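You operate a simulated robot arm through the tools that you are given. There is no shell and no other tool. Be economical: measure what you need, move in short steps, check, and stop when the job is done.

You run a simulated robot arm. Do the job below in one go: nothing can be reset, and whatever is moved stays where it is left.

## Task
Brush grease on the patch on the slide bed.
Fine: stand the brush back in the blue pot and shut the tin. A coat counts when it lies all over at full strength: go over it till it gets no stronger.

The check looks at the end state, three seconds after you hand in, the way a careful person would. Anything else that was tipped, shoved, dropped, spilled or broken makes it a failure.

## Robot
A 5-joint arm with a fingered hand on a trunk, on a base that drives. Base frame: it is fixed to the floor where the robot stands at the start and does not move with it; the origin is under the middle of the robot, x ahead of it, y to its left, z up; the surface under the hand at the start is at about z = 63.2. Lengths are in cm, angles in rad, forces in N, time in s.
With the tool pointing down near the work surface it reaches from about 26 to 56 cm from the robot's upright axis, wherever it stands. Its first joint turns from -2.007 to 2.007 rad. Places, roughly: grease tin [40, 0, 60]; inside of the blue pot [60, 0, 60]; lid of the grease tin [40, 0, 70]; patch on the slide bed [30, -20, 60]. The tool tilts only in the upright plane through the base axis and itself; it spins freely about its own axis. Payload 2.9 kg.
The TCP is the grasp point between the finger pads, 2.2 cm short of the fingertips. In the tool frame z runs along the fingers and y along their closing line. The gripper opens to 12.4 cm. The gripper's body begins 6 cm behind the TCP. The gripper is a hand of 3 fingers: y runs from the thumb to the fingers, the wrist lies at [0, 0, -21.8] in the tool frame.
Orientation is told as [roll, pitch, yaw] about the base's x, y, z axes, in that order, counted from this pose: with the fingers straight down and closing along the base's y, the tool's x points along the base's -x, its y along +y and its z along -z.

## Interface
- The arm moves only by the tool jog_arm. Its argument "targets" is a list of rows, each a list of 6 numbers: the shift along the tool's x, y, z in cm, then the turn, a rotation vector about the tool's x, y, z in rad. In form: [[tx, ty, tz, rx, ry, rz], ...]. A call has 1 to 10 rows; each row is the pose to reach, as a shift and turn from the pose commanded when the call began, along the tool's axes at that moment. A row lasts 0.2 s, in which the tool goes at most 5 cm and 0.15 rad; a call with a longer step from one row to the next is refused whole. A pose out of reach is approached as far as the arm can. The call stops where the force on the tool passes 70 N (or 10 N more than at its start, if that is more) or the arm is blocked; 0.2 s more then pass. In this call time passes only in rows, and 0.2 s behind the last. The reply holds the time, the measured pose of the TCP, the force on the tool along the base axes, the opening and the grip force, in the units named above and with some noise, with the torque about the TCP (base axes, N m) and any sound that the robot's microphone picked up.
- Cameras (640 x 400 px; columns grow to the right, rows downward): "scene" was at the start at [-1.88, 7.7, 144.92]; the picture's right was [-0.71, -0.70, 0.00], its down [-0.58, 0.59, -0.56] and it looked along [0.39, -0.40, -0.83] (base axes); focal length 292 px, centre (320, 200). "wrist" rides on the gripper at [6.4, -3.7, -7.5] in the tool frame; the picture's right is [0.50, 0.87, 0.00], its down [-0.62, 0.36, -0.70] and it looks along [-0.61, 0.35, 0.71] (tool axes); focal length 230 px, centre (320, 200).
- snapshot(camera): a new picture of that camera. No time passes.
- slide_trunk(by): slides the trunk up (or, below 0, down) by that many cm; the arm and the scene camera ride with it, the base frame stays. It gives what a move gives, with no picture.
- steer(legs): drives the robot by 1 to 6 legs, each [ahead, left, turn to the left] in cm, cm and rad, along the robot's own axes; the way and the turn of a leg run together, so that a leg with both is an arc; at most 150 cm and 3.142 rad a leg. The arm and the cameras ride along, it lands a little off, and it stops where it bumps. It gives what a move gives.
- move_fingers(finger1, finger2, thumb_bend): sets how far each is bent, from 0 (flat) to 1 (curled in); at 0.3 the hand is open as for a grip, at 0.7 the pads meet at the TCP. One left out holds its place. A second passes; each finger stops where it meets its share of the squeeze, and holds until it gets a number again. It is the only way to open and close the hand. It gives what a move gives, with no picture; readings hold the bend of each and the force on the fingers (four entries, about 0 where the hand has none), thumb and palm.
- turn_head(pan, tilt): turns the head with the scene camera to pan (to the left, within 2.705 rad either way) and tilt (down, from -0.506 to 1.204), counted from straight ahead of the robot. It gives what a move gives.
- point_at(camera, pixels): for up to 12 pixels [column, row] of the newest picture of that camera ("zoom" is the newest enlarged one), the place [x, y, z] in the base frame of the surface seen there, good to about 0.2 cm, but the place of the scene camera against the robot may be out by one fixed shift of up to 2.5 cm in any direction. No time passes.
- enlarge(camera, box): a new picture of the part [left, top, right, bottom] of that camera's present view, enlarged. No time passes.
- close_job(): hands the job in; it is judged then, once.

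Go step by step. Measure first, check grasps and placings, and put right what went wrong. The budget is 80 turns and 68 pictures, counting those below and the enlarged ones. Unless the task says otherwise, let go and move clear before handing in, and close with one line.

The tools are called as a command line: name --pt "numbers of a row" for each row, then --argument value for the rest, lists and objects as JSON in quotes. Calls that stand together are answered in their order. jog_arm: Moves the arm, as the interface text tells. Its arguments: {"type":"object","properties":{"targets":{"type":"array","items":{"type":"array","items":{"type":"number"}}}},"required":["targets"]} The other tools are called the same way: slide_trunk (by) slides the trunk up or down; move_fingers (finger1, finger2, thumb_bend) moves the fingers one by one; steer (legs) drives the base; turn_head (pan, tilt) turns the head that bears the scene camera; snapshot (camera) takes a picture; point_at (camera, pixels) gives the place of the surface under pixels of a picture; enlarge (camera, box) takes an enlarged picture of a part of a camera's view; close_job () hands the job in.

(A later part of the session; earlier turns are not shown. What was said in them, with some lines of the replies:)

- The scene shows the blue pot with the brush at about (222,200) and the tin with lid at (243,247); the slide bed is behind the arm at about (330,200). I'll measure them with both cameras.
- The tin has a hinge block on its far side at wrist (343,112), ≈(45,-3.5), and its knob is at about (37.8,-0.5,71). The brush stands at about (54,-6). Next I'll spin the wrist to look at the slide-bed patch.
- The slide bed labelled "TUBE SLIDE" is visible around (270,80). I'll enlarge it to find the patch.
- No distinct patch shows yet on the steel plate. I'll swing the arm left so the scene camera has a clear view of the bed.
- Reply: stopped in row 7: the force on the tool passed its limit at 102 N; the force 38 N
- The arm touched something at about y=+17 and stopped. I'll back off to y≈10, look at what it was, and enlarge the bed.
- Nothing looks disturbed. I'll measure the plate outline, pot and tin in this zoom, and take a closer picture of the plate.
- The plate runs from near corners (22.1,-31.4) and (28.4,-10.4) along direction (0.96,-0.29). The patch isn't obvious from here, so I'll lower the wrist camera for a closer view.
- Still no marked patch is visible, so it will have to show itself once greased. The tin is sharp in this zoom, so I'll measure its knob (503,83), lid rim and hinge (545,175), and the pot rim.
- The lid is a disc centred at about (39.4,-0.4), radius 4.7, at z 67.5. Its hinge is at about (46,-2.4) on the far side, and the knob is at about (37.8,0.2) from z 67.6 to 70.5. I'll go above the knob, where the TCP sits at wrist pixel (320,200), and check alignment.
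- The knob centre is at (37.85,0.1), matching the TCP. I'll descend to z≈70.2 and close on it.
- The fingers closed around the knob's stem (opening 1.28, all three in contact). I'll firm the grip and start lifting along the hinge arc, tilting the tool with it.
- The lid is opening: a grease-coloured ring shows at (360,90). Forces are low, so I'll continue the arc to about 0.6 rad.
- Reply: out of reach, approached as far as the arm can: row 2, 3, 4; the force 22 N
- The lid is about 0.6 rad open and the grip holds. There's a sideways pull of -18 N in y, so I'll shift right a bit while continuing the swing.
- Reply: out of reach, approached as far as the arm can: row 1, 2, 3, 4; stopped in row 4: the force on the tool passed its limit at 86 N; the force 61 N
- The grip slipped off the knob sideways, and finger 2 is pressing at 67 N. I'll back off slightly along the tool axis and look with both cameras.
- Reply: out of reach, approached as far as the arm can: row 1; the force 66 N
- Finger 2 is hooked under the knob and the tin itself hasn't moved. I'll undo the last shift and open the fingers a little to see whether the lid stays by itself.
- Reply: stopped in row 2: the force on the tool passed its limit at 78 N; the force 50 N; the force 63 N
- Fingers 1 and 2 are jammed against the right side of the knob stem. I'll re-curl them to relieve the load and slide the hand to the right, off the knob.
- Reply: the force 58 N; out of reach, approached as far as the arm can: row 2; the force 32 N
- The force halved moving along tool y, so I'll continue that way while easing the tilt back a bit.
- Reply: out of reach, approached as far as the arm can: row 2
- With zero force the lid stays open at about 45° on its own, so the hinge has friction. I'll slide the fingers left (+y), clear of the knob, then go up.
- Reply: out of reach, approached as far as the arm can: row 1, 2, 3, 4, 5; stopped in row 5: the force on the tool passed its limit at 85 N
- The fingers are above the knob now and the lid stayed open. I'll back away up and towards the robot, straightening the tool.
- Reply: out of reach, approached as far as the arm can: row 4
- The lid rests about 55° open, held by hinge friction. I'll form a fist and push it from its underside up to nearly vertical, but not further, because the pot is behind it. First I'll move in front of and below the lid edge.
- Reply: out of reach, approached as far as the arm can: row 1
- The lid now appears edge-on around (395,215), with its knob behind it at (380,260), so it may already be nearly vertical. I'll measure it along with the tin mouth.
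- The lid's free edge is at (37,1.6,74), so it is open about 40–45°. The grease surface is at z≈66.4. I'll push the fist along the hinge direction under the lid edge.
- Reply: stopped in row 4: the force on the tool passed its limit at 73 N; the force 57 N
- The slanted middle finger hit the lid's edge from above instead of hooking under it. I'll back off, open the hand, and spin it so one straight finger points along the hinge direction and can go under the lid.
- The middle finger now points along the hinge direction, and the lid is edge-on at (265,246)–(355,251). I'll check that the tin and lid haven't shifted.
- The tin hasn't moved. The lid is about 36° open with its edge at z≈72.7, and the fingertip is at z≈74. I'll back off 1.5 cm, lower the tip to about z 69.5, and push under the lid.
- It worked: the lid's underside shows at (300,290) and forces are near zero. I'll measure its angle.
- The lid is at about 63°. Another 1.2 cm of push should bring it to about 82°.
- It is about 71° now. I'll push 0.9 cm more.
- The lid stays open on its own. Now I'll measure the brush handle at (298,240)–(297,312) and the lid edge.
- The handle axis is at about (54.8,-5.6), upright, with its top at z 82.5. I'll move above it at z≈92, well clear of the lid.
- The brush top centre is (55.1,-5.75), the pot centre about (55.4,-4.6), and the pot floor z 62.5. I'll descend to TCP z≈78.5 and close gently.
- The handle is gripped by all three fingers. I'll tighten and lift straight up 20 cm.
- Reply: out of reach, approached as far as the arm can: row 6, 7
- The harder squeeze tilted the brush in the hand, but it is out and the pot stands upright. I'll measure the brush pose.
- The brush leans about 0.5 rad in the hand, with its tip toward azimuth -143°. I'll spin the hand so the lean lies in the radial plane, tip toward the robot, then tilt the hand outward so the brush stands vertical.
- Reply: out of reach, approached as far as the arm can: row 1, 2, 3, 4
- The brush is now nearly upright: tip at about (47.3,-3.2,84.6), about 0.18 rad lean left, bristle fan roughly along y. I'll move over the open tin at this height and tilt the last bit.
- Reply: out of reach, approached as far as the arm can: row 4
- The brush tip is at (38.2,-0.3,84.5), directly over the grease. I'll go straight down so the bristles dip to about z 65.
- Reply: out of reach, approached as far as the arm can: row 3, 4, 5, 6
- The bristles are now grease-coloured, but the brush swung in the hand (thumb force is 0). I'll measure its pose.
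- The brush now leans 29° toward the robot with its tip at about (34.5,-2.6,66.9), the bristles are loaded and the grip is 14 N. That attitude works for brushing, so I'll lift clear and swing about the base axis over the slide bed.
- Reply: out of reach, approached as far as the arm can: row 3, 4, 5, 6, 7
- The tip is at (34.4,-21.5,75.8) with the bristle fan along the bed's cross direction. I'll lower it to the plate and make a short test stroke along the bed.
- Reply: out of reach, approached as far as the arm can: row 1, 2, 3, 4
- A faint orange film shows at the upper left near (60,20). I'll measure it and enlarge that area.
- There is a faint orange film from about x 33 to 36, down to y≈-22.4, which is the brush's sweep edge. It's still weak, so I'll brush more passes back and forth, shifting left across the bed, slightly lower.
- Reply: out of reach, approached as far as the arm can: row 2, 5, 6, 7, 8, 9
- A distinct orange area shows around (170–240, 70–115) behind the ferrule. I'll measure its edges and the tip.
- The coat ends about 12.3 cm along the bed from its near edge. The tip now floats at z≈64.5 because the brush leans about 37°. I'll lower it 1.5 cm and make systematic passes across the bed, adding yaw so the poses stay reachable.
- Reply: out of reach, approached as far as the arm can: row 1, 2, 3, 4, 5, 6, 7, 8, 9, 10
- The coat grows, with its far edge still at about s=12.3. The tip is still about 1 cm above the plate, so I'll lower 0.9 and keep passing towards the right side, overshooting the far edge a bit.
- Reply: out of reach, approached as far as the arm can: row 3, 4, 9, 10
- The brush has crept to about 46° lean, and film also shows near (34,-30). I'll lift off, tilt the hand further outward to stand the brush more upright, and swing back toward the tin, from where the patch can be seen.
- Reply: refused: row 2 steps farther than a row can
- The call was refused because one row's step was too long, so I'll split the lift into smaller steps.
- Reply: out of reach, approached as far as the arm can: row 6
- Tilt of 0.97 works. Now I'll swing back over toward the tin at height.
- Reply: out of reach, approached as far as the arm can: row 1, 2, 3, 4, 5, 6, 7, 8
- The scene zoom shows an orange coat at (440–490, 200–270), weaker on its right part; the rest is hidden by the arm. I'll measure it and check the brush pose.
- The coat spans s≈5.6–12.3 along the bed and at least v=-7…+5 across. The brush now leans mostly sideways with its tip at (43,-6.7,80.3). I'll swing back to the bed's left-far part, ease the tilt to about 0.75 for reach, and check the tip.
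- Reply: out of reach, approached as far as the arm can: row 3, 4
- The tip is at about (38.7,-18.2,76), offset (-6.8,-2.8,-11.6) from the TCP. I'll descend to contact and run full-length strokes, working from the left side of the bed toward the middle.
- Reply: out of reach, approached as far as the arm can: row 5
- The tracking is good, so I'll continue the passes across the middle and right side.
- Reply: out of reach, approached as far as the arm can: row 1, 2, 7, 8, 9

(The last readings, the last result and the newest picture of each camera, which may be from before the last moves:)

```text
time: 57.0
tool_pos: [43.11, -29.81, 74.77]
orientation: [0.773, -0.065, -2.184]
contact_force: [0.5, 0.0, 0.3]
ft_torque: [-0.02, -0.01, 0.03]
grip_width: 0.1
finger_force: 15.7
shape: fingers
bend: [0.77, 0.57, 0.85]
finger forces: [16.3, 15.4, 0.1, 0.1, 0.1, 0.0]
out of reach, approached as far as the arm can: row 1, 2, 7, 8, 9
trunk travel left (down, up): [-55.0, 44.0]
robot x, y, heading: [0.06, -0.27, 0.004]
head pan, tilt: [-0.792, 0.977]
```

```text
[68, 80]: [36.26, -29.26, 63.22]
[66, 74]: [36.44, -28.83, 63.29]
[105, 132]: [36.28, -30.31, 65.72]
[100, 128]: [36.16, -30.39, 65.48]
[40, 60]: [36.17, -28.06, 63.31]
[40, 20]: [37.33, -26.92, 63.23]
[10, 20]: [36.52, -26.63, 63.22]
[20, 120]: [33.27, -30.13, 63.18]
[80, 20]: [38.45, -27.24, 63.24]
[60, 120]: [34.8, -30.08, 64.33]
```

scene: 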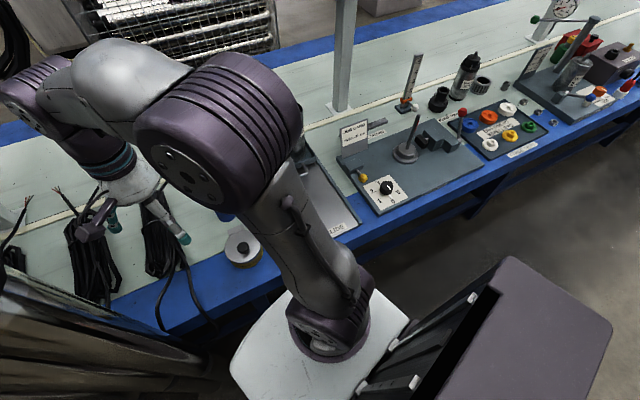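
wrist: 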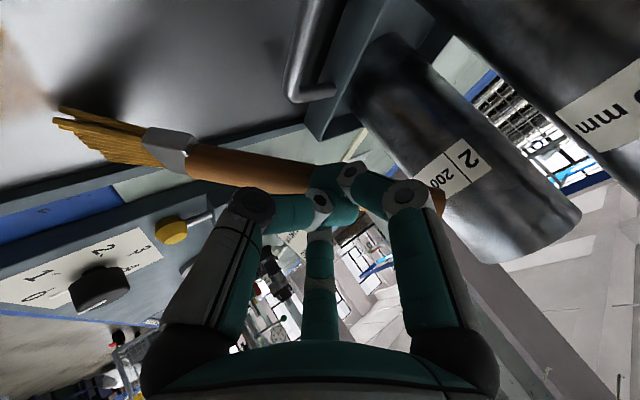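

The tip appears to ride slightly high (z≈64), so I'll lower 0.8 cm and do the reverse pass, starting with the right side.

jog_arm --pt "-2.2 -0.22 1.1 0.003 -0.03 0.031" --pt "-3.57 -2.92 -1.4 0.005 -0.051 0.052" --pt "-5.02 -5.84 -4.12 0.007 -0.077 0.079" --pt "-2.72 -6.37 -4.85 0.004 -0.043 0.044" --pt "-1.23 -3.29 -1.98 0.002 -0.018 0.019" --pt "0.08 -0.84 0.3 0 0 0" --pt "2.77 -1.46 -0.55 -0.003 0.037 -0.038" --pt "1.62 -3.99 -2.92 -0.002 0.024 -0.024" --pt "-0.09 -7.05 -5.75 0 0 0" --pt "2.68 -7.72 -6.64 -0.004 0.045 -0.046"

```text
time: 59.2
tool_pos: [36.49, -21.03, 73.92]
orientation: [0.774, -0.065, -2.117]
contact_force: [0.4, -0.5, -0.2]
ft_torque: [0.02, 0.05, 0.0]
grip_width: 0.13
finger_force: 15.7
shape: fingers
bend: [0.77, 0.57, 0.85]
finger forces: [16.8, 15.4, 0.0, 0.0, 0.0, 0.1]
out of reach, approached as far as the arm can: row 2, 3, 4, 5, 8, 9, 10
trunk travel left (down, up): [-55.0, 44.0]
robot x, y, heading: [0.11, 0.06, 0.002]
head pan, tilt: [-0.792, 0.977]
```

jog_arm --pt "0.21 3.01 2.92 0 0 0" --pt "1.41 5.85 5.59 -0.002 0.017 -0.018" --pt "4.14 5.33 4.84 -0.005 0.056 -0.058" --pt "3.12 2.71 2.37 -0.004 0.047 -0.048" --pt "1.91 -0.41 -0.57 -0.003 0.033 -0.034" --pt "4.7 -1.0 -1.39 -0.008 0.082 -0.084" --pt "5.75 1.94 1.38 -0.008 0.089 -0.091" --pt "6.84 4.78 4.06 -0.009 0.096 -0.098" --pt "9.62 4.19 3.24 -0.013 0.138 -0.141" --pt "8.57 1.26 0.46 -0.013 0.136 -0.139"

```text
time: 61.4
tool_pos: [41.79, -14.73, 74.09]
orientation: [0.777, -0.052, -1.911]
contact_force: [-0.6, -0.2, 0.5]
ft_torque: [0.02, 0.01, 0.03]
grip_width: 0.1
finger_force: 15.9
shape: fingers
bend: [0.78, 0.57, 0.85]
finger forces: [17.0, 15.6, 0.0, 0.0, 0.0, 0.0]
out of reach, approached as far as the arm can: row 9
trunk travel left (down, up): [-55.0, 44.0]
robot x, y, heading: [-0.0, 0.43, 0.005]
head pan, tilt: [-0.792, 0.977]
```

I'll lift off and swing left so the scene camera can see the whole patch.

jog_arm --pt "-0.23 3.15 -3.2 0 0 0" --pt "-0.47 6.3 -6.4 0 0 0" --pt "-0.7 9.45 -9.6 0 0 0" --pt "3.4 8.85 -10.5 -0.005 0.069 -0.07" --pt "7.6 8.25 -11.4 -0.01 0.137 -0.14" --pt "11.7 7.66 -12.2 -0.015 0.206 -0.209" --pt "15.9 7.06 -13.1 -0.02 0.274 -0.279" --pt "20 6.47 -14 -0.025 0.343 -0.349"

enlarge --camera "scene" --box '[180, 140, 380, 265]'

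```text
time: 63.2
tool_pos: [44.37, 4.52, 87.29]
orientation: [0.772, -0.047, -1.413]
contact_force: [0.0, 0.2, -0.8]
ft_torque: [-0.03, -0.01, -0.02]
grip_width: 0.13
finger_force: 16.6
shape: fingers
bend: [0.78, 0.57, 0.85]
finger forces: [16.9, 15.2, 0.0, 0.1, 0.0, 0.0]
out of reach, approached as far as the arm can: row 3, 4, 5, 6, 7, 8
trunk travel left (down, up): [-55.0, 44.0]
robot x, y, heading: [0.1, 0.08, 0.008]
head pan, tilt: [-0.792, 0.977]
```

```text
3.20 times, centred on (280, 202) of scene
```

zoom: 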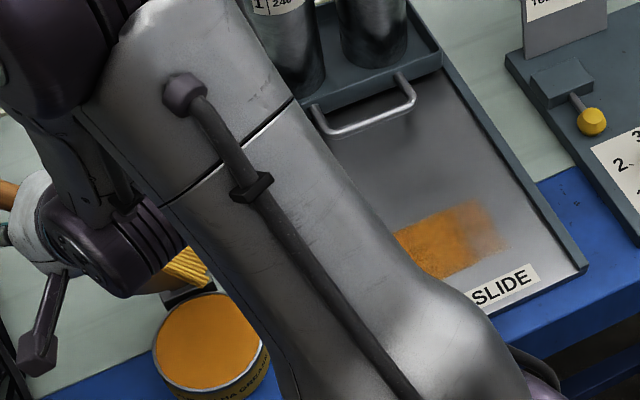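

The coat now shows as an orange band from (395,232) to (505,245), still faint at its right end. I'll measure its outline.

point_at --camera "zoom" --pixels '[[400, 232], [450, 213], [490, 204], [500, 225], [508, 243], [470, 262], [442, 277], [478, 225], [440, 245], [200, 345], [520, 270], [470, 305]]'

enlarge --camera "scene" --box '[290, 195, 354, 235]'

```text
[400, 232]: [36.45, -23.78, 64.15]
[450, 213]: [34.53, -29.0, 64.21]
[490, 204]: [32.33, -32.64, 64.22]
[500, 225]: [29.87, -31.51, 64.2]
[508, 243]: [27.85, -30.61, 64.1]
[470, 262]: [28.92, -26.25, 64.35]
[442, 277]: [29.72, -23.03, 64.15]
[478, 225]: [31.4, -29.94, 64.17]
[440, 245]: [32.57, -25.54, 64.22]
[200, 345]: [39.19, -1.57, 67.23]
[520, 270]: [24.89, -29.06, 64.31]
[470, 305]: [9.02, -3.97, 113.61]
```

```text
10.00 times, centred on (322, 215) of scene
```

zoom: 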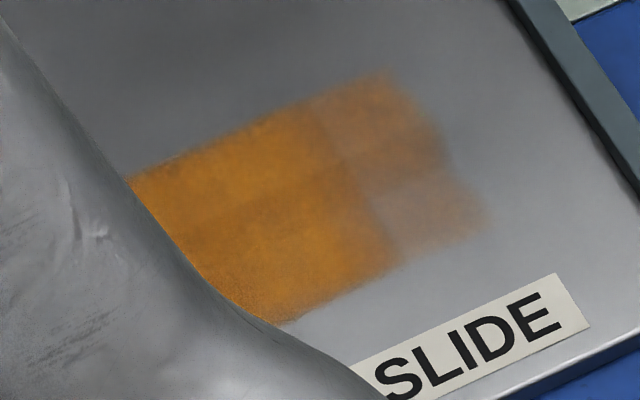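

The coated area is a clear rectangle, s≈5.5–12.3 with its right end at v≈-7. It is strong in the middle and weak at the right end, and the left part is hidden. The tip hovers right above the tin, so I'll re-dip straight down and up.

jog_arm --pt "1.02 -0.94 -0.98 0 0 0" --pt "1.21 -3.73 1.88 0 0 0" --pt "1.4 -6.5 4.75 0 0 0" --pt "1.52 -8.3 6.6 0 0 0"

snapshot --camera "wrist"

point_at --camera "wrist" --pixels '[[60, 110], [58, 125], [105, 150], [80, 135], [95, 155], [150, 145], [185, 160], [40, 60], [90, 60]]'

```text
time: 64.2
tool_pos: [43.04, 4.11, 76.83]
orientation: [0.78, -0.053, -1.417]
contact_force: [1.9, 17.1, 19.0]
ft_torque: [-0.3, -0.42, 0.48]
grip_width: 0.15
finger_force: 30.7
shape: fingers
bend: [0.79, 0.57, 0.86]
finger forces: [24.5, 37.3, 0.0, 0.1, 0.1, 0.0]
out of reach, approached as far as the arm can: row 1, 2, 3, 4
trunk travel left (down, up): [-55.0, 44.0]
robot x, y, heading: [0.3, 0.29, 0.006]
head pan, tilt: [-0.792, 0.977]
```

```text
6 pictures are left
```

wrist: 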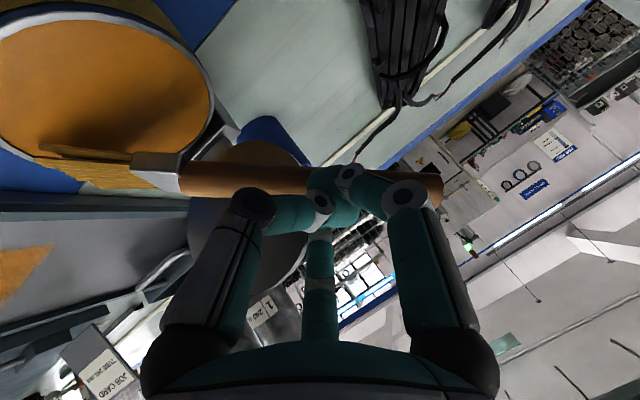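

```text
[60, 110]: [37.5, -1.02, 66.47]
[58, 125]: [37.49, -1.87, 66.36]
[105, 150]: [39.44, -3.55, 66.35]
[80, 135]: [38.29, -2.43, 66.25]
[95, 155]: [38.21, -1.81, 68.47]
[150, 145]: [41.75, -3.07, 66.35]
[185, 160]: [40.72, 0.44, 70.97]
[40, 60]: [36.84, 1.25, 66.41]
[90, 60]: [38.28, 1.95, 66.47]
```

The bristles partly press on the tin's right rim (17/19 N), so I'll go straight up again.

jog_arm --pt "-0.14 2.1 -2.15 0 0 0" --pt "-0.33 4.9 -5.0 0 0 0" --pt "-0.52 7.7 -7.9 0 0 0"

point_at --camera "wrist" --pixels '[[55, 178], [45, 165], [130, 155], [300, 185], [440, 190], [40, 240], [10, 290]]'

```text
time: 65.0
tool_pos: [43.08, 3.78, 87.7]
orientation: [0.771, -0.052, -1.425]
contact_force: [0.1, 0.5, -1.0]
ft_torque: [0.02, 0.01, -0.01]
grip_width: 0.17
finger_force: 15.9
shape: fingers
bend: [0.78, 0.57, 0.86]
finger forces: [17.5, 15.4, 0.0, 0.0, 0.0, 0.0]
out of reach, approached as far as the arm can: row 2, 3
trunk travel left (down, up): [-55.0, 44.0]
robot x, y, heading: [0.11, 0.37, 0.003]
head pan, tilt: [-0.792, 0.977]
```

```text
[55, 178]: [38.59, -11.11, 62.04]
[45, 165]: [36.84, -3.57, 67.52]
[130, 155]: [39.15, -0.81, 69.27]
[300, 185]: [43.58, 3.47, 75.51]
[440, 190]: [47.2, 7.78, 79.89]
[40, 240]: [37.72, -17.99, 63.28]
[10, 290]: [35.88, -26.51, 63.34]
```

The tip offset is now about (-6.5,-8,-10.3), so the brush lies nearly crosswise in the hand. Spinning the tool 0.46 rad puts its lean back in the radial plane at about 37°. I'll do that and then swing to the right end of the patch.

jog_arm --pt "0 0 0 0 0 0.12" --pt "0 0 0 0 0 0.24" --pt "0 0 0 0 0 0.36" --pt "0 0 0 0 0 0.46"

jog_arm --pt "-3.7 0.6 -0.83 -0.023 -0.055 0.061" --pt "-7.4 1.21 -1.67 -0.046 -0.11 0.122" --pt "-11.1 1.81 -2.5 -0.068 -0.165 0.183" --pt "-14.8 2.42 -3.33 -0.091 -0.22 0.244" --pt "-18.5 3.02 -4.17 -0.114 -0.275 0.305" --pt "-22.2 3.63 -5.0 -0.137 -0.33 0.366" --pt "-25.9 4.23 -5.83 -0.16 -0.386 0.427" --pt "-29.6 4.84 -6.66 -0.182 -0.441 0.488" --pt "-33.3 5.44 -7.5 -0.205 -0.496 0.549" --pt "-37 6.05 -8.34 -0.228 -0.551 0.611"

snapshot --camera "wrist"

```text
time: 66.0
tool_pos: [43.32, 3.64, 87.85]
orientation: [0.736, 0.266, -1.762]
contact_force: [0.1, -0.2, -1.0]
ft_torque: [-0.02, -0.02, 0.01]
grip_width: 0.17
finger_force: 16.4
shape: fingers
bend: [0.78, 0.57, 0.86]
finger forces: [17.5, 15.4, 0.0, 0.0, 0.0, 0.0]
trunk travel left (down, up): [-55.0, 44.0]
robot x, y, heading: [0.18, 0.17, 0.001]
head pan, tilt: [-0.792, 0.977]
```

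```text
time: 68.2
tool_pos: [36.9, -31.92, 88.06]
orientation: [0.746, 0.249, -2.635]
contact_force: [0.3, -0.4, -0.5]
ft_torque: [0.03, -0.04, 0.01]
grip_width: 0.18
finger_force: 16.6
shape: fingers
bend: [0.78, 0.57, 0.86]
finger forces: [17.8, 15.6, 0.0, 0.1, 0.0, 0.1]
out of reach, approached as far as the arm can: row 1, 2, 3, 4, 5, 6, 7, 8, 9, 10
trunk travel left (down, up): [-55.0, 44.0]
robot x, y, heading: [0.06, -0.19, 0.003]
head pan, tilt: [-0.792, 0.977]
```

```text
5 pictures are left
```

wrist: 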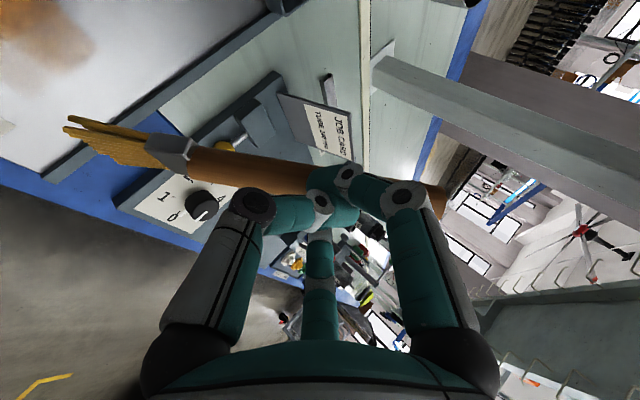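

point_at --camera "wrist" --pixels '[[70, 120], [68, 132], [110, 160], [90, 142], [100, 155], [160, 145], [250, 165], [435, 200], [20, 20], [85, 20], [75, 60], [30, 60]]'

```text
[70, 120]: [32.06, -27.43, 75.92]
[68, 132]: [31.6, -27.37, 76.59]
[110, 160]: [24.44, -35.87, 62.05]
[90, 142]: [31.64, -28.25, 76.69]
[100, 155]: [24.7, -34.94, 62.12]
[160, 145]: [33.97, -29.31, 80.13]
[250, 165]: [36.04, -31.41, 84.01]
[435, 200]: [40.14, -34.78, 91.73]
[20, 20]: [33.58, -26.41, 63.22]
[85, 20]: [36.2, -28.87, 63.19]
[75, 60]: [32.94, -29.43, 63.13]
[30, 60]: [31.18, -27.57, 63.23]
```

The tip is at about (31.7,-28,76.2), offset (-5.2,3.9,-11.9), with a 29° lean. The fading orange right end shows at (60,40). I'll lower and stroke this weak right end.

jog_arm --pt "-1.1 -2.96 3.2 0 0 0" --pt "-3.47 -6.22 5.67 0 0 0" --pt "-5.92 -9.14 7.78 -0.011 -0.03 0.033" --pt "-7.13 -8.1 8.32 -0.019 -0.051 0.056" --pt "-4.48 -6.73 10.5 -0.01 -0.026 0.028" --pt "-1.84 -5.36 12.68 0 0 0" --pt "-0.66 -6.33 12.19 0.006 0.015 -0.016" --pt "-3.29 -7.74 9.99 0 0 0" --pt "-5.92 -9.14 7.78 -0.011 -0.03 0.033" --pt "-4.72 -10.15 7.26 -0.003 -0.009 0.009"

```text
time: 70.4
tool_pos: [35.4, -29.33, 75.02]
orientation: [0.746, 0.26, -2.634]
contact_force: [-0.4, 0.3, -0.1]
ft_torque: [-0.01, 0.05, 0.0]
grip_width: 0.18
finger_force: 16.7
shape: fingers
bend: [0.78, 0.57, 0.86]
finger forces: [18.2, 15.7, 0.0, 0.0, 0.0, 0.0]
out of reach, approached as far as the arm can: row 1, 2, 3, 4, 5, 6, 7, 8, 9, 10
trunk travel left (down, up): [-55.0, 44.0]
robot x, y, heading: [0.27, -0.11, 0.004]
head pan, tilt: [-0.792, 0.977]
```

The hand's plane is about 0.09 rad off radial, which shifted the strokes about 1.5 cm left. I'll add that yaw correction and repeat the right-end strokes.

jog_arm --pt "-0.05 -0.13 0.14 0.022 0.059 -0.064" --pt "2.6 1.24 2.32 0.031 0.083 -0.09" --pt "5.23 2.65 4.53 0.038 0.103 -0.111" --pt "4.01 3.69 5.08 0.031 0.083 -0.09" --pt "1.38 2.28 2.87 0.023 0.062 -0.067" --pt "-1.25 0.88 0.65 0.014 0.038 -0.041" --pt "-2.46 1.92 1.19 0.006 0.016 -0.018" --pt "0.19 3.29 3.38 0.016 0.042 -0.046" --pt "2.84 4.66 5.56 0.024 0.064 -0.07" --pt "0.19 3.29 3.38 0.016 0.042 -0.046"

```text
time: 72.6
tool_pos: [39.78, -31.54, 74.74]
orientation: [0.748, 0.248, -2.581]
contact_force: [0.2, -0.2, 0.8]
ft_torque: [0.01, 0.02, -0.01]
grip_width: 0.2
finger_force: 16.2
shape: fingers
bend: [0.78, 0.57, 0.86]
finger forces: [18.0, 15.1, 0.1, 0.1, 0.0, 0.0]
out of reach, approached as far as the arm can: row 1, 2, 3, 4, 5, 6, 7, 8, 9, 10
trunk travel left (down, up): [-55.0, 44.0]
robot x, y, heading: [-0.13, -0.28, 0.004]
head pan, tilt: [-0.792, 0.977]
```

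The strokes landed about v=-2…-5, so the far right edge (v≈-7) still needs passes. I'll command poses consistent with the measured hand plane for the last columns.

jog_arm --pt "-1.26 2.56 1.94 -0.01 -0.026 0.028" --pt "-3.61 1.12 -0.22 -0.017 -0.045 0.049" --pt "-5.97 -0.33 -2.37 -0.024 -0.065 0.07" --pt "-4.78 -1.27 -2.83 -0.019 -0.051 0.055" --pt "-2.4 0.14 -0.7 -0.011 -0.03 0.032" --pt "-0.03 1.55 1.43 -0.003 -0.008 0.009" --pt "-1.26 2.56 1.94 -0.01 -0.026 0.028" --pt "-3.61 1.12 -0.22 -0.017 -0.045 0.049" --pt "-5.97 -0.33 -2.37 -0.024 -0.065 0.07"

```text
time: 74.6
tool_pos: [35.24, -32.07, 74.72]
orientation: [0.744, 0.256, -2.675]
contact_force: [0.1, 0.0, 0.7]
ft_torque: [0.01, 0.02, 0.03]
grip_width: 0.2
finger_force: 16.9
shape: fingers
bend: [0.78, 0.57, 0.86]
finger forces: [17.8, 15.1, 0.1, 0.0, 0.0, 0.0]
out of reach, approached as far as the arm can: row 1, 2, 3, 4, 5, 6, 7, 8, 9
trunk travel left (down, up): [-55.0, 44.0]
robot x, y, heading: [-0.26, 0.21, 0.003]
head pan, tilt: [-0.792, 0.977]
```

jog_arm --pt "-3.33 1.21 -0.07 -0.019 -0.049 0.053" --pt "-0.92 2.53 2.0 -0.011 -0.028 0.03" --pt "1.45 3.85 4.05 -0.003 -0.007 0.008" --pt "-0.92 2.53 2.0 -0.011 -0.028 0.03" --pt "-3.33 1.21 -0.07 -0.019 -0.049 0.053" --pt "-0.92 2.53 2.0 -0.011 -0.028 0.03" --pt "1.45 3.85 4.05 -0.003 -0.007 0.008" --pt "2.59 6.8 0.85 -0.003 -0.007 0.008" --pt "3.73 9.75 -2.35 -0.003 -0.007 0.008" --pt "4.6 12 -4.85 -0.003 -0.007 0.008"

enlarge --camera "wrist" --box '[0, 0, 220, 140]'

```text
time: 76.8
tool_pos: [39.0, -36.35, 87.48]
orientation: [0.743, 0.262, -2.679]
contact_force: [0.9, -0.4, -0.4]
ft_torque: [0.0, -0.03, 0.03]
grip_width: 0.2
finger_force: 15.9
shape: fingers
bend: [0.78, 0.57, 0.86]
finger forces: [17.7, 14.9, 0.0, 0.0, 0.0, 0.1]
out of reach, approached as far as the arm can: row 1, 5
trunk travel left (down, up): [-55.0, 44.0]
robot x, y, heading: [-0.11, 0.57, 0.004]
head pan, tilt: [-0.792, 0.977]
```

```text
2.86 times, centred on (110, 70) of wrist
```

zoom: 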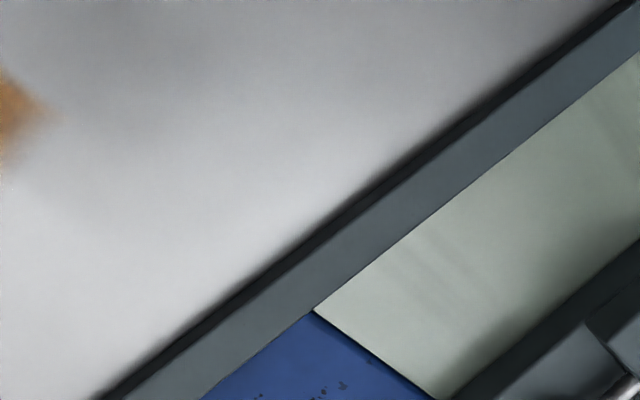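

The brush isn't in this zoom, so it has turned further in the hand, though grip forces are unchanged. An orange corner shows at (25,110). I'll swing back towards the tin and take one full wrist view showing both the brush and the patch.

jog_arm --pt "2.6 -2.2 -2.4 0.021 0.053 -0.058" --pt "5.2 -4.4 -4.8 0.042 0.106 -0.116" --pt "7.8 -6.6 -7.2 0.063 0.159 -0.173" --pt "10.35 -8.8 -9.6 0.084 0.212 -0.231" --pt "12.9 -11 -12 0.105 0.266 -0.289" --pt "15.5 -13.2 -14.4 0.126 0.319 -0.347" --pt "18.1 -15.4 -16.8 0.147 0.372 -0.404" --pt "20.7 -17.6 -19.2 0.168 0.425 -0.462"

snapshot --camera "wrist"

```text
time: 78.6
tool_pos: [44.32, -5.87, 94.73]
orientation: [0.742, 0.272, -2.018]
contact_force: [1.0, 0.9, -0.3]
ft_torque: [-0.03, -0.04, 0.02]
grip_width: 0.21
finger_force: 16.4
shape: fingers
bend: [0.78, 0.57, 0.86]
finger forces: [17.9, 15.0, 0.0, 0.1, 0.0, 0.0]
out of reach, approached as far as the arm can: row 1, 2, 3, 4, 7, 8
trunk travel left (down, up): [-55.0, 44.0]
robot x, y, heading: [-0.14, 0.04, 0.006]
head pan, tilt: [-0.792, 0.977]
```

```text
3 pictures are left
```

wrist: 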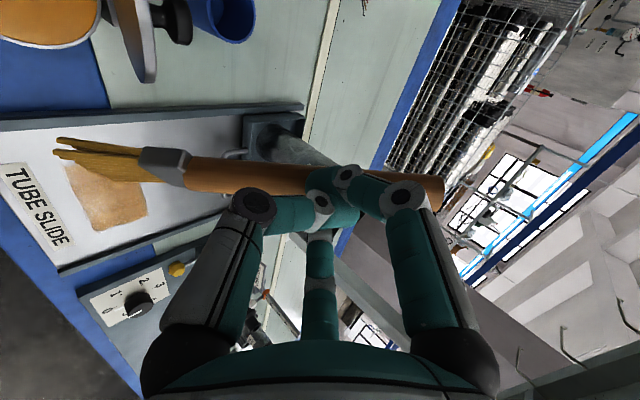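

The whole patch shows as an orange rectangle from (65,165) to (147,215), its right end now filled. I'll measure its outline and the brush pose.

point_at --camera "wrist" --pixels '[[66, 166], [143, 187], [147, 214], [98, 230], [80, 200], [57, 140], [58, 155], [100, 175], [165, 165], [240, 175], [430, 190], [125, 170]]'

enlarge --camera "wrist" --box '[40, 110, 200, 240]'

```text
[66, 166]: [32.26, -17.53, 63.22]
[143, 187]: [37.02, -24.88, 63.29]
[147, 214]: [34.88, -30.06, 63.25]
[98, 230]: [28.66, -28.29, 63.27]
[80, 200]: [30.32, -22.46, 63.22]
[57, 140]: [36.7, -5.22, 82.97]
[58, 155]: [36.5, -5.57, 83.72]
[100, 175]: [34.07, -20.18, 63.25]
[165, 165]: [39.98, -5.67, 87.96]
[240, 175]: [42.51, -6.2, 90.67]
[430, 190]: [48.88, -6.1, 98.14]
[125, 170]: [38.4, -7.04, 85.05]
```

```text
3.08 times, centred on (120, 175) of wrist
```

zoom: 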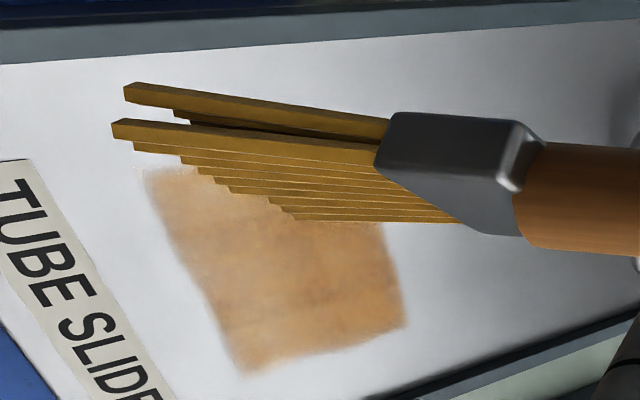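

The patch looks evenly coated from v≈-6.5 to at least +5.5, with the left end possibly a little thinner. I know the tip offset now (-7.6,-0.2,-11.7), so I'll do one more round on the left end.

jog_arm --pt "-3.82 0.91 2.1 -0.021 -0.051 0.056" --pt "-7.65 1.82 4.2 -0.042 -0.102 0.111" --pt "-11.5 2.73 6.3 -0.063 -0.153 0.167" --pt "-15.3 3.64 8.4 -0.084 -0.204 0.222" --pt "-16.38 1.01 11.26 -0.084 -0.204 0.222" --pt "-17.46 -1.62 14.12 -0.084 -0.204 0.222" --pt "-18.55 -4.24 16.99 -0.084 -0.204 0.222" --pt "-19.18 -6.75 14.45 -0.088 -0.212 0.231" --pt "-19.82 -9.17 11.99 -0.092 -0.223 0.243" --pt "-21.85 -8.62 11.73 -0.105 -0.254 0.277"

```text
time: 80.8
tool_pos: [38.89, -21.16, 75.14]
orientation: [0.75, 0.261, -2.419]
contact_force: [0.3, -0.6, -0.3]
ft_torque: [0.02, 0.05, -0.02]
grip_width: 0.2
finger_force: 16.2
shape: fingers
bend: [0.78, 0.57, 0.86]
finger forces: [18.1, 15.0, 0.0, 0.1, 0.0, 0.0]
out of reach, approached as far as the arm can: row 3, 4, 5, 6, 7, 8, 9, 10
trunk travel left (down, up): [-55.0, 44.0]
robot x, y, heading: [0.37, 0.15, 0.003]
head pan, tilt: [-0.792, 0.977]
```

jog_arm --pt "1.84 1.67 2.5 0.005 0.012 -0.013" --pt "3.77 3.53 4.93 0.009 0.024 -0.025" --pt "5.56 2.45 4.58 0.02 0.05 -0.054" --pt "3.62 0.58 2.15 0.016 0.041 -0.045" --pt "1.74 -1.21 -0.22 0.012 0.031 -0.034" --pt "-0.05 -0.13 0.14 0 0 0" --pt "1.84 1.67 2.5 0.005 0.012 -0.013" --pt "3.77 3.53 4.93 0.009 0.024 -0.025" --pt "2.01 4.58 5.28 0 -0.003 0.003" --pt "0.06 2.75 2.86 -0.006 -0.016 0.018"

```text
time: 83.0
tool_pos: [41.76, -23.87, 74.93]
orientation: [0.748, 0.263, -2.442]
contact_force: [0.3, 0.9, -0.7]
ft_torque: [0.04, 0.02, -0.03]
grip_width: 0.24
finger_force: 16.4
shape: fingers
bend: [0.78, 0.57, 0.86]
finger forces: [18.1, 14.9, 0.0, 0.0, 0.0, 0.0]
trunk travel left (down, up): [-55.0, 44.0]
robot x, y, heading: [0.28, 0.46, 0.006]
head pan, tilt: [-0.792, 0.977]
```

All strokes were within reach and the coat should be complete. Now I'll lift and swing back, high, toward the pot side.

jog_arm --pt "1.04 2.63 -2.83 0 0 0" --pt "2.08 5.25 -5.66 0 0 0" --pt "3.12 7.88 -8.49 0 0 0" --pt "6.15 6.68 -10.75 0.02 0.051 -0.055" --pt "9.18 5.48 -13 0.04 0.102 -0.11" --pt "12.2 4.28 -15.3 0.06 0.152 -0.164" --pt "15.2 3.07 -17.5 0.08 0.203 -0.219" --pt "18.26 1.86 -19.8 0.1 0.254 -0.274"

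```text
time: 84.8
tool_pos: [43.84, -6.93, 94.98]
orientation: [0.749, 0.273, -2.044]
contact_force: [-0.1, -0.1, -1.1]
ft_torque: [0.0, 0.01, 0.01]
grip_width: 0.23
finger_force: 16.8
shape: fingers
bend: [0.78, 0.57, 0.86]
finger forces: [18.3, 15.1, 0.1, 0.0, 0.1, 0.1]
out of reach, approached as far as the arm can: row 7, 8
trunk travel left (down, up): [-55.0, 44.0]
robot x, y, heading: [0.29, 0.36, 0.002]
head pan, tilt: [-0.792, 0.977]
```

Next I'll extend out over the pot, tilting slightly more so the brush is steeper, then check the tip against the pot.

jog_arm --pt "1.6 1.3 2.66 -0.018 0.02 -0.009" --pt "3.2 2.6 5.3 -0.035 0.04 -0.018" --pt "4.85 3.9 8 -0.053 0.06 -0.026" --pt "6.45 5.2 10.6 -0.07 0.08 -0.035" --pt "8.06 6.46 13.3 -0.088 0.1 -0.044"

snapshot --camera "wrist"

```text
time: 86.0
tool_pos: [60.46, -5.84, 91.93]
orientation: [0.866, 0.311, -1.936]
contact_force: [0.6, -0.2, -0.5]
ft_torque: [0.02, 0.01, 0.02]
grip_width: 0.22
finger_force: 17.4
shape: fingers
bend: [0.78, 0.57, 0.86]
finger forces: [18.4, 15.3, 0.0, 0.1, 0.0, 0.1]
out of reach, approached as far as the arm can: row 2, 3, 4, 5
trunk travel left (down, up): [-55.0, 44.0]
robot x, y, heading: [0.38, 0.12, -0.001]
head pan, tilt: [-0.792, 0.977]
```

```text
1 pictures are left
```

wrist: 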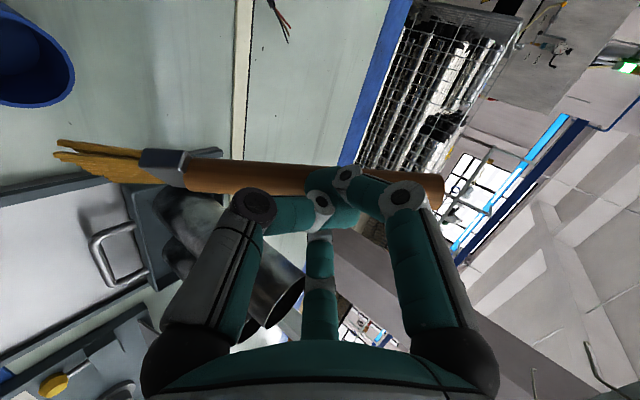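

point_at --camera "wrist" --pixels '[[58, 142], [57, 155], [100, 165], [85, 150], [120, 178], [165, 165], [260, 175], [435, 190], [72, 80], [40, 105], [10, 70], [45, 35]]'

```text
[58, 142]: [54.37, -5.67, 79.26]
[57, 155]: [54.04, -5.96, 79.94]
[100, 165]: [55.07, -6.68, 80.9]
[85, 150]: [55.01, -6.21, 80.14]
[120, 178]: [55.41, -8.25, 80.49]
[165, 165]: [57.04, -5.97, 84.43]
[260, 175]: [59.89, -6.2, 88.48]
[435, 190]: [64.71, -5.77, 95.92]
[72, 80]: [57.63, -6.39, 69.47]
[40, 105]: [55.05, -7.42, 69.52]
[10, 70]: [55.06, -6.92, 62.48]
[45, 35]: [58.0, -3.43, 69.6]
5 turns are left
```

The tip is at about (54.6,-6.8,79.5) and the pot centre is (55.5,-4.6) with its rim at z 69.5. With few turns left, I'll shift +2.4 in y, lower the bristles into the pot, open fingers 1 and 2, and back out along the tool axis.

jog_arm --pt "1.93 -1.39 -0.68 0.011 0.027 -0.023" --pt "0.55 -4.65 2.1 0.011 0.027 -0.023" --pt "-0.82 -7.92 4.87 0.011 0.027 -0.023" --pt "-1.74 -10.1 6.72 0.011 0.027 -0.023" --pt "-2.51 -11.9 8.27 0.011 0.027 -0.023"

move_fingers --finger1 0.3 --finger2 0.3

jog_arm --pt "0 0 -2 0 0 0" --pt "0 0 -4 0 0 0" --pt "0 0 -6 0 0 0" --pt "0.9 2.2 -7.9 0 0 0" --pt "1.84 4.35 -9.7 0 0 0"

```text
time: 87.2
tool_pos: [59.59, -3.56, 77.82]
orientation: [0.874, 0.315, -1.894]
contact_force: [-0.3, 1.2, 13.6]
ft_torque: [-0.17, -0.15, 0.04]
grip_width: 0.17
finger_force: 16.7
shape: fingers
bend: [0.79, 0.57, 0.86]
finger forces: [19.6, 13.4, 0.1, 0.1, 0.1, 0.0]
out of reach, approached as far as the arm can: row 1
trunk travel left (down, up): [-55.0, 44.0]
robot x, y, heading: [0.44, -0.04, 0.007]
head pan, tilt: [-0.792, 0.977]
```

```text
time: 88.2
tool_pos: [59.57, -3.7, 77.53]
orientation: [0.867, 0.312, -1.896]
contact_force: [-0.9, -0.6, -0.1]
ft_torque: [0.01, -0.01, 0.03]
grip_width: 5.0
finger_force: 0.2
shape: fingers
bend: [0.3, 0.3, 0.85]
finger forces: [0.1, 0.0, 0.1, 0.0, 0.5, 0.1]
trunk travel left (down, up): [-55.0, 44.0]
robot x, y, heading: [0.08, -0.07, 0.007]
head pan, tilt: [-0.792, 0.977]
```

```text
time: 89.4
tool_pos: [55.01, -3.42, 87.23]
orientation: [0.867, 0.31, -1.898]
contact_force: [-0.3, -0.5, 0.1]
ft_torque: [-0.06, 0.02, -0.01]
grip_width: 5.01
finger_force: 0.2
shape: fingers
bend: [0.3, 0.3, 0.85]
finger forces: [0.1, 0.0, 0.0, 0.0, 0.0, 0.1]
out of reach, approached as far as the arm can: row 3, 4, 5
trunk travel left (down, up): [-55.0, 44.0]
robot x, y, heading: [0.29, 0.1, 0.005]
head pan, tilt: [-0.792, 0.977]
4 turns are left
```

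The brush is released in the pot (zero force) and the hand is clear at (55,-3.4,87). Next I'll make a fist, turn the tool vertical behind the lid, and push the knob over toward closed.

move_fingers --finger1 0.7 --finger2 0.7 --thumb_bend 0.7

jog_arm --pt "-0.02 0.21 -0.87 0.119 -0.05 0" --pt "-0.03 0.43 -1.73 0.239 -0.1 0" --pt "-0.05 0.64 -2.6 0.358 -0.15 0" --pt "-0.06 0.86 -3.47 0.478 -0.2 0" --pt "-0.08 1.07 -4.34 0.597 -0.25 0" --pt "-0.1 1.29 -5.2 0.717 -0.3 0" --pt "-0.11 1.5 -6.07 0.836 -0.351 0"

jog_arm --pt "0 0 4 0 0 0" --pt "0 0 8 0 0 0" --pt "0 0 12 0 0 0" --pt "0 0 15.7 0 0 0" --pt "-0.56 -3.08 15.7 0 0 0" --pt "-1.09 -5.95 15.7 0 0 0" --pt "-1.59 -8.73 16.1 0 0 0" --pt "-1.97 -10.78 17.2 0 0 0" --pt "-2.2 -12.12 18.4 0 0 0" --pt "-2.37 -13.04 19.4 0 0 0"

```text
time: 90.4
tool_pos: [54.96, -3.34, 87.16]
orientation: [0.867, 0.311, -1.899]
contact_force: [-0.3, 0.0, 0.7]
ft_torque: [-0.01, 0.0, 0.01]
grip_width: 0.0
finger_force: 0.1
shape: fingers
bend: [0.69, 0.69, 0.7]
finger forces: [0.1, 0.0, 0.0, 0.0, 0.0, 0.0]
trunk travel left (down, up): [-55.0, 44.0]
robot x, y, heading: [0.38, -0.27, 0.002]
head pan, tilt: [-0.792, 0.977]
```

```text
time: 92.0
tool_pos: [50.98, -3.64, 91.99]
orientation: [-0.002, -0.004, -2.051]
contact_force: [-0.1, 0.6, 0.1]
ft_torque: [-0.01, -0.03, 0.02]
grip_width: 0.0
finger_force: 0.0
shape: fingers
bend: [0.69, 0.69, 0.7]
finger forces: [0.0, 0.1, 0.1, 0.0, 0.0, 0.0]
trunk travel left (down, up): [-55.0, 44.0]
robot x, y, heading: [0.11, 0.25, 0.006]
head pan, tilt: [-0.792, 0.977]
```

```text
time: 94.2
tool_pos: [38.4, 0.1, 72.61]
orientation: [0.002, 0.002, -2.052]
contact_force: [4.1, -0.6, 12.9]
ft_torque: [-0.07, -0.06, 0.03]
grip_width: 0.01
finger_force: 6.8
shape: fingers
bend: [0.7, 0.69, 0.7]
finger forces: [5.1, 6.3, 0.1, 0.1, 3.4, 0.1]
trunk travel left (down, up): [-55.0, 44.0]
robot x, y, heading: [0.32, 0.07, 0.002]
head pan, tilt: [-0.792, 0.977]
3 turns are left
```

The fist met the knob top at z≈70.4 with 13 N upward, which is its closed height. I'll press a touch more, then lift clear and take the last picture to check the lid and brush.

jog_arm --pt "0 0 0.4 0 0 0" --pt "0 0 0 0 0 0" --pt "0 0 -4 0 0 -0.14" --pt "0 0 -8 0 0 -0.28" --pt "-0.3 -1.6 -11 0 0 -0.42" --pt "-0.7 -3.5 -14 0 0 -0.56" --pt "-1.1 -5.3 -14 0 0 -0.7" --pt "-1.45 -7.1 -14 0 0 -0.84" --pt "-1.45 -7.1 -14 0 0 -0.95"

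snapshot --camera "wrist"

point_at --camera "wrist" --pixels '[[320, 120], [340, 110], [300, 130], [350, 140], [370, 200], [370, 240], [370, 280], [340, 240], [400, 240]]'

```text
time: 96.2
tool_pos: [31.37, 2.06, 86.69]
orientation: [-0.003, 0.0, -1.097]
contact_force: [0.2, 0.3, -0.8]
ft_torque: [-0.04, 0.02, 0.01]
grip_width: 0.0
finger_force: 0.0
shape: fingers
bend: [0.69, 0.7, 0.7]
finger forces: [0.0, 0.1, 0.0, 0.1, 0.1, 0.0]
trunk travel left (down, up): [-55.0, 44.0]
robot x, y, heading: [0.14, 0.29, 0.0]
head pan, tilt: [-0.792, 0.977]
```

```text
0 pictures are left
```

wrist: 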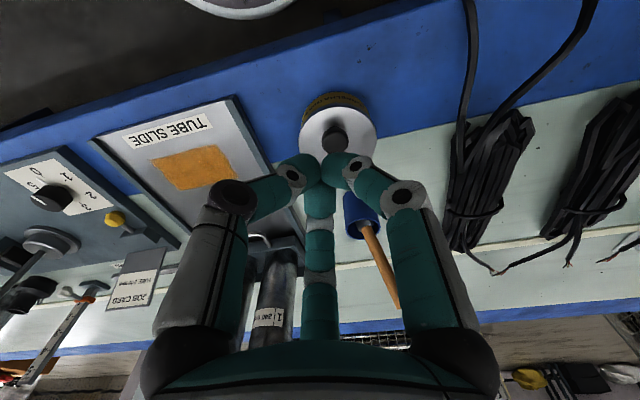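

```text
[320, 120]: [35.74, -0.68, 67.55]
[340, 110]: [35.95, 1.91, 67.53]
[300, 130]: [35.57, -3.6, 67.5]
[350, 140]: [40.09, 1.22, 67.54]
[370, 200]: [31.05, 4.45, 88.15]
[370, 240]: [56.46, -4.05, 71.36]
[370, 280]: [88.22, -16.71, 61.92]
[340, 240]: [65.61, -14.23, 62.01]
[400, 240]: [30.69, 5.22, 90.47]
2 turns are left
```

The lid reads flat at z 67.5, so the tin is shut. The brush stands in the upright blue pot at (370,235), the patch is evenly orange at (195,167), and the hand is clear and empty, so I'll hand in.

close_job

```text
The job is handed in.
```

I greased the patch on the slide bed, stood the brush back in the blue pot and shut the tin. I judged the coat by eye: it looks evenly orange in the last picture, but I had no pictures left for a close check that another pass would add nothing.
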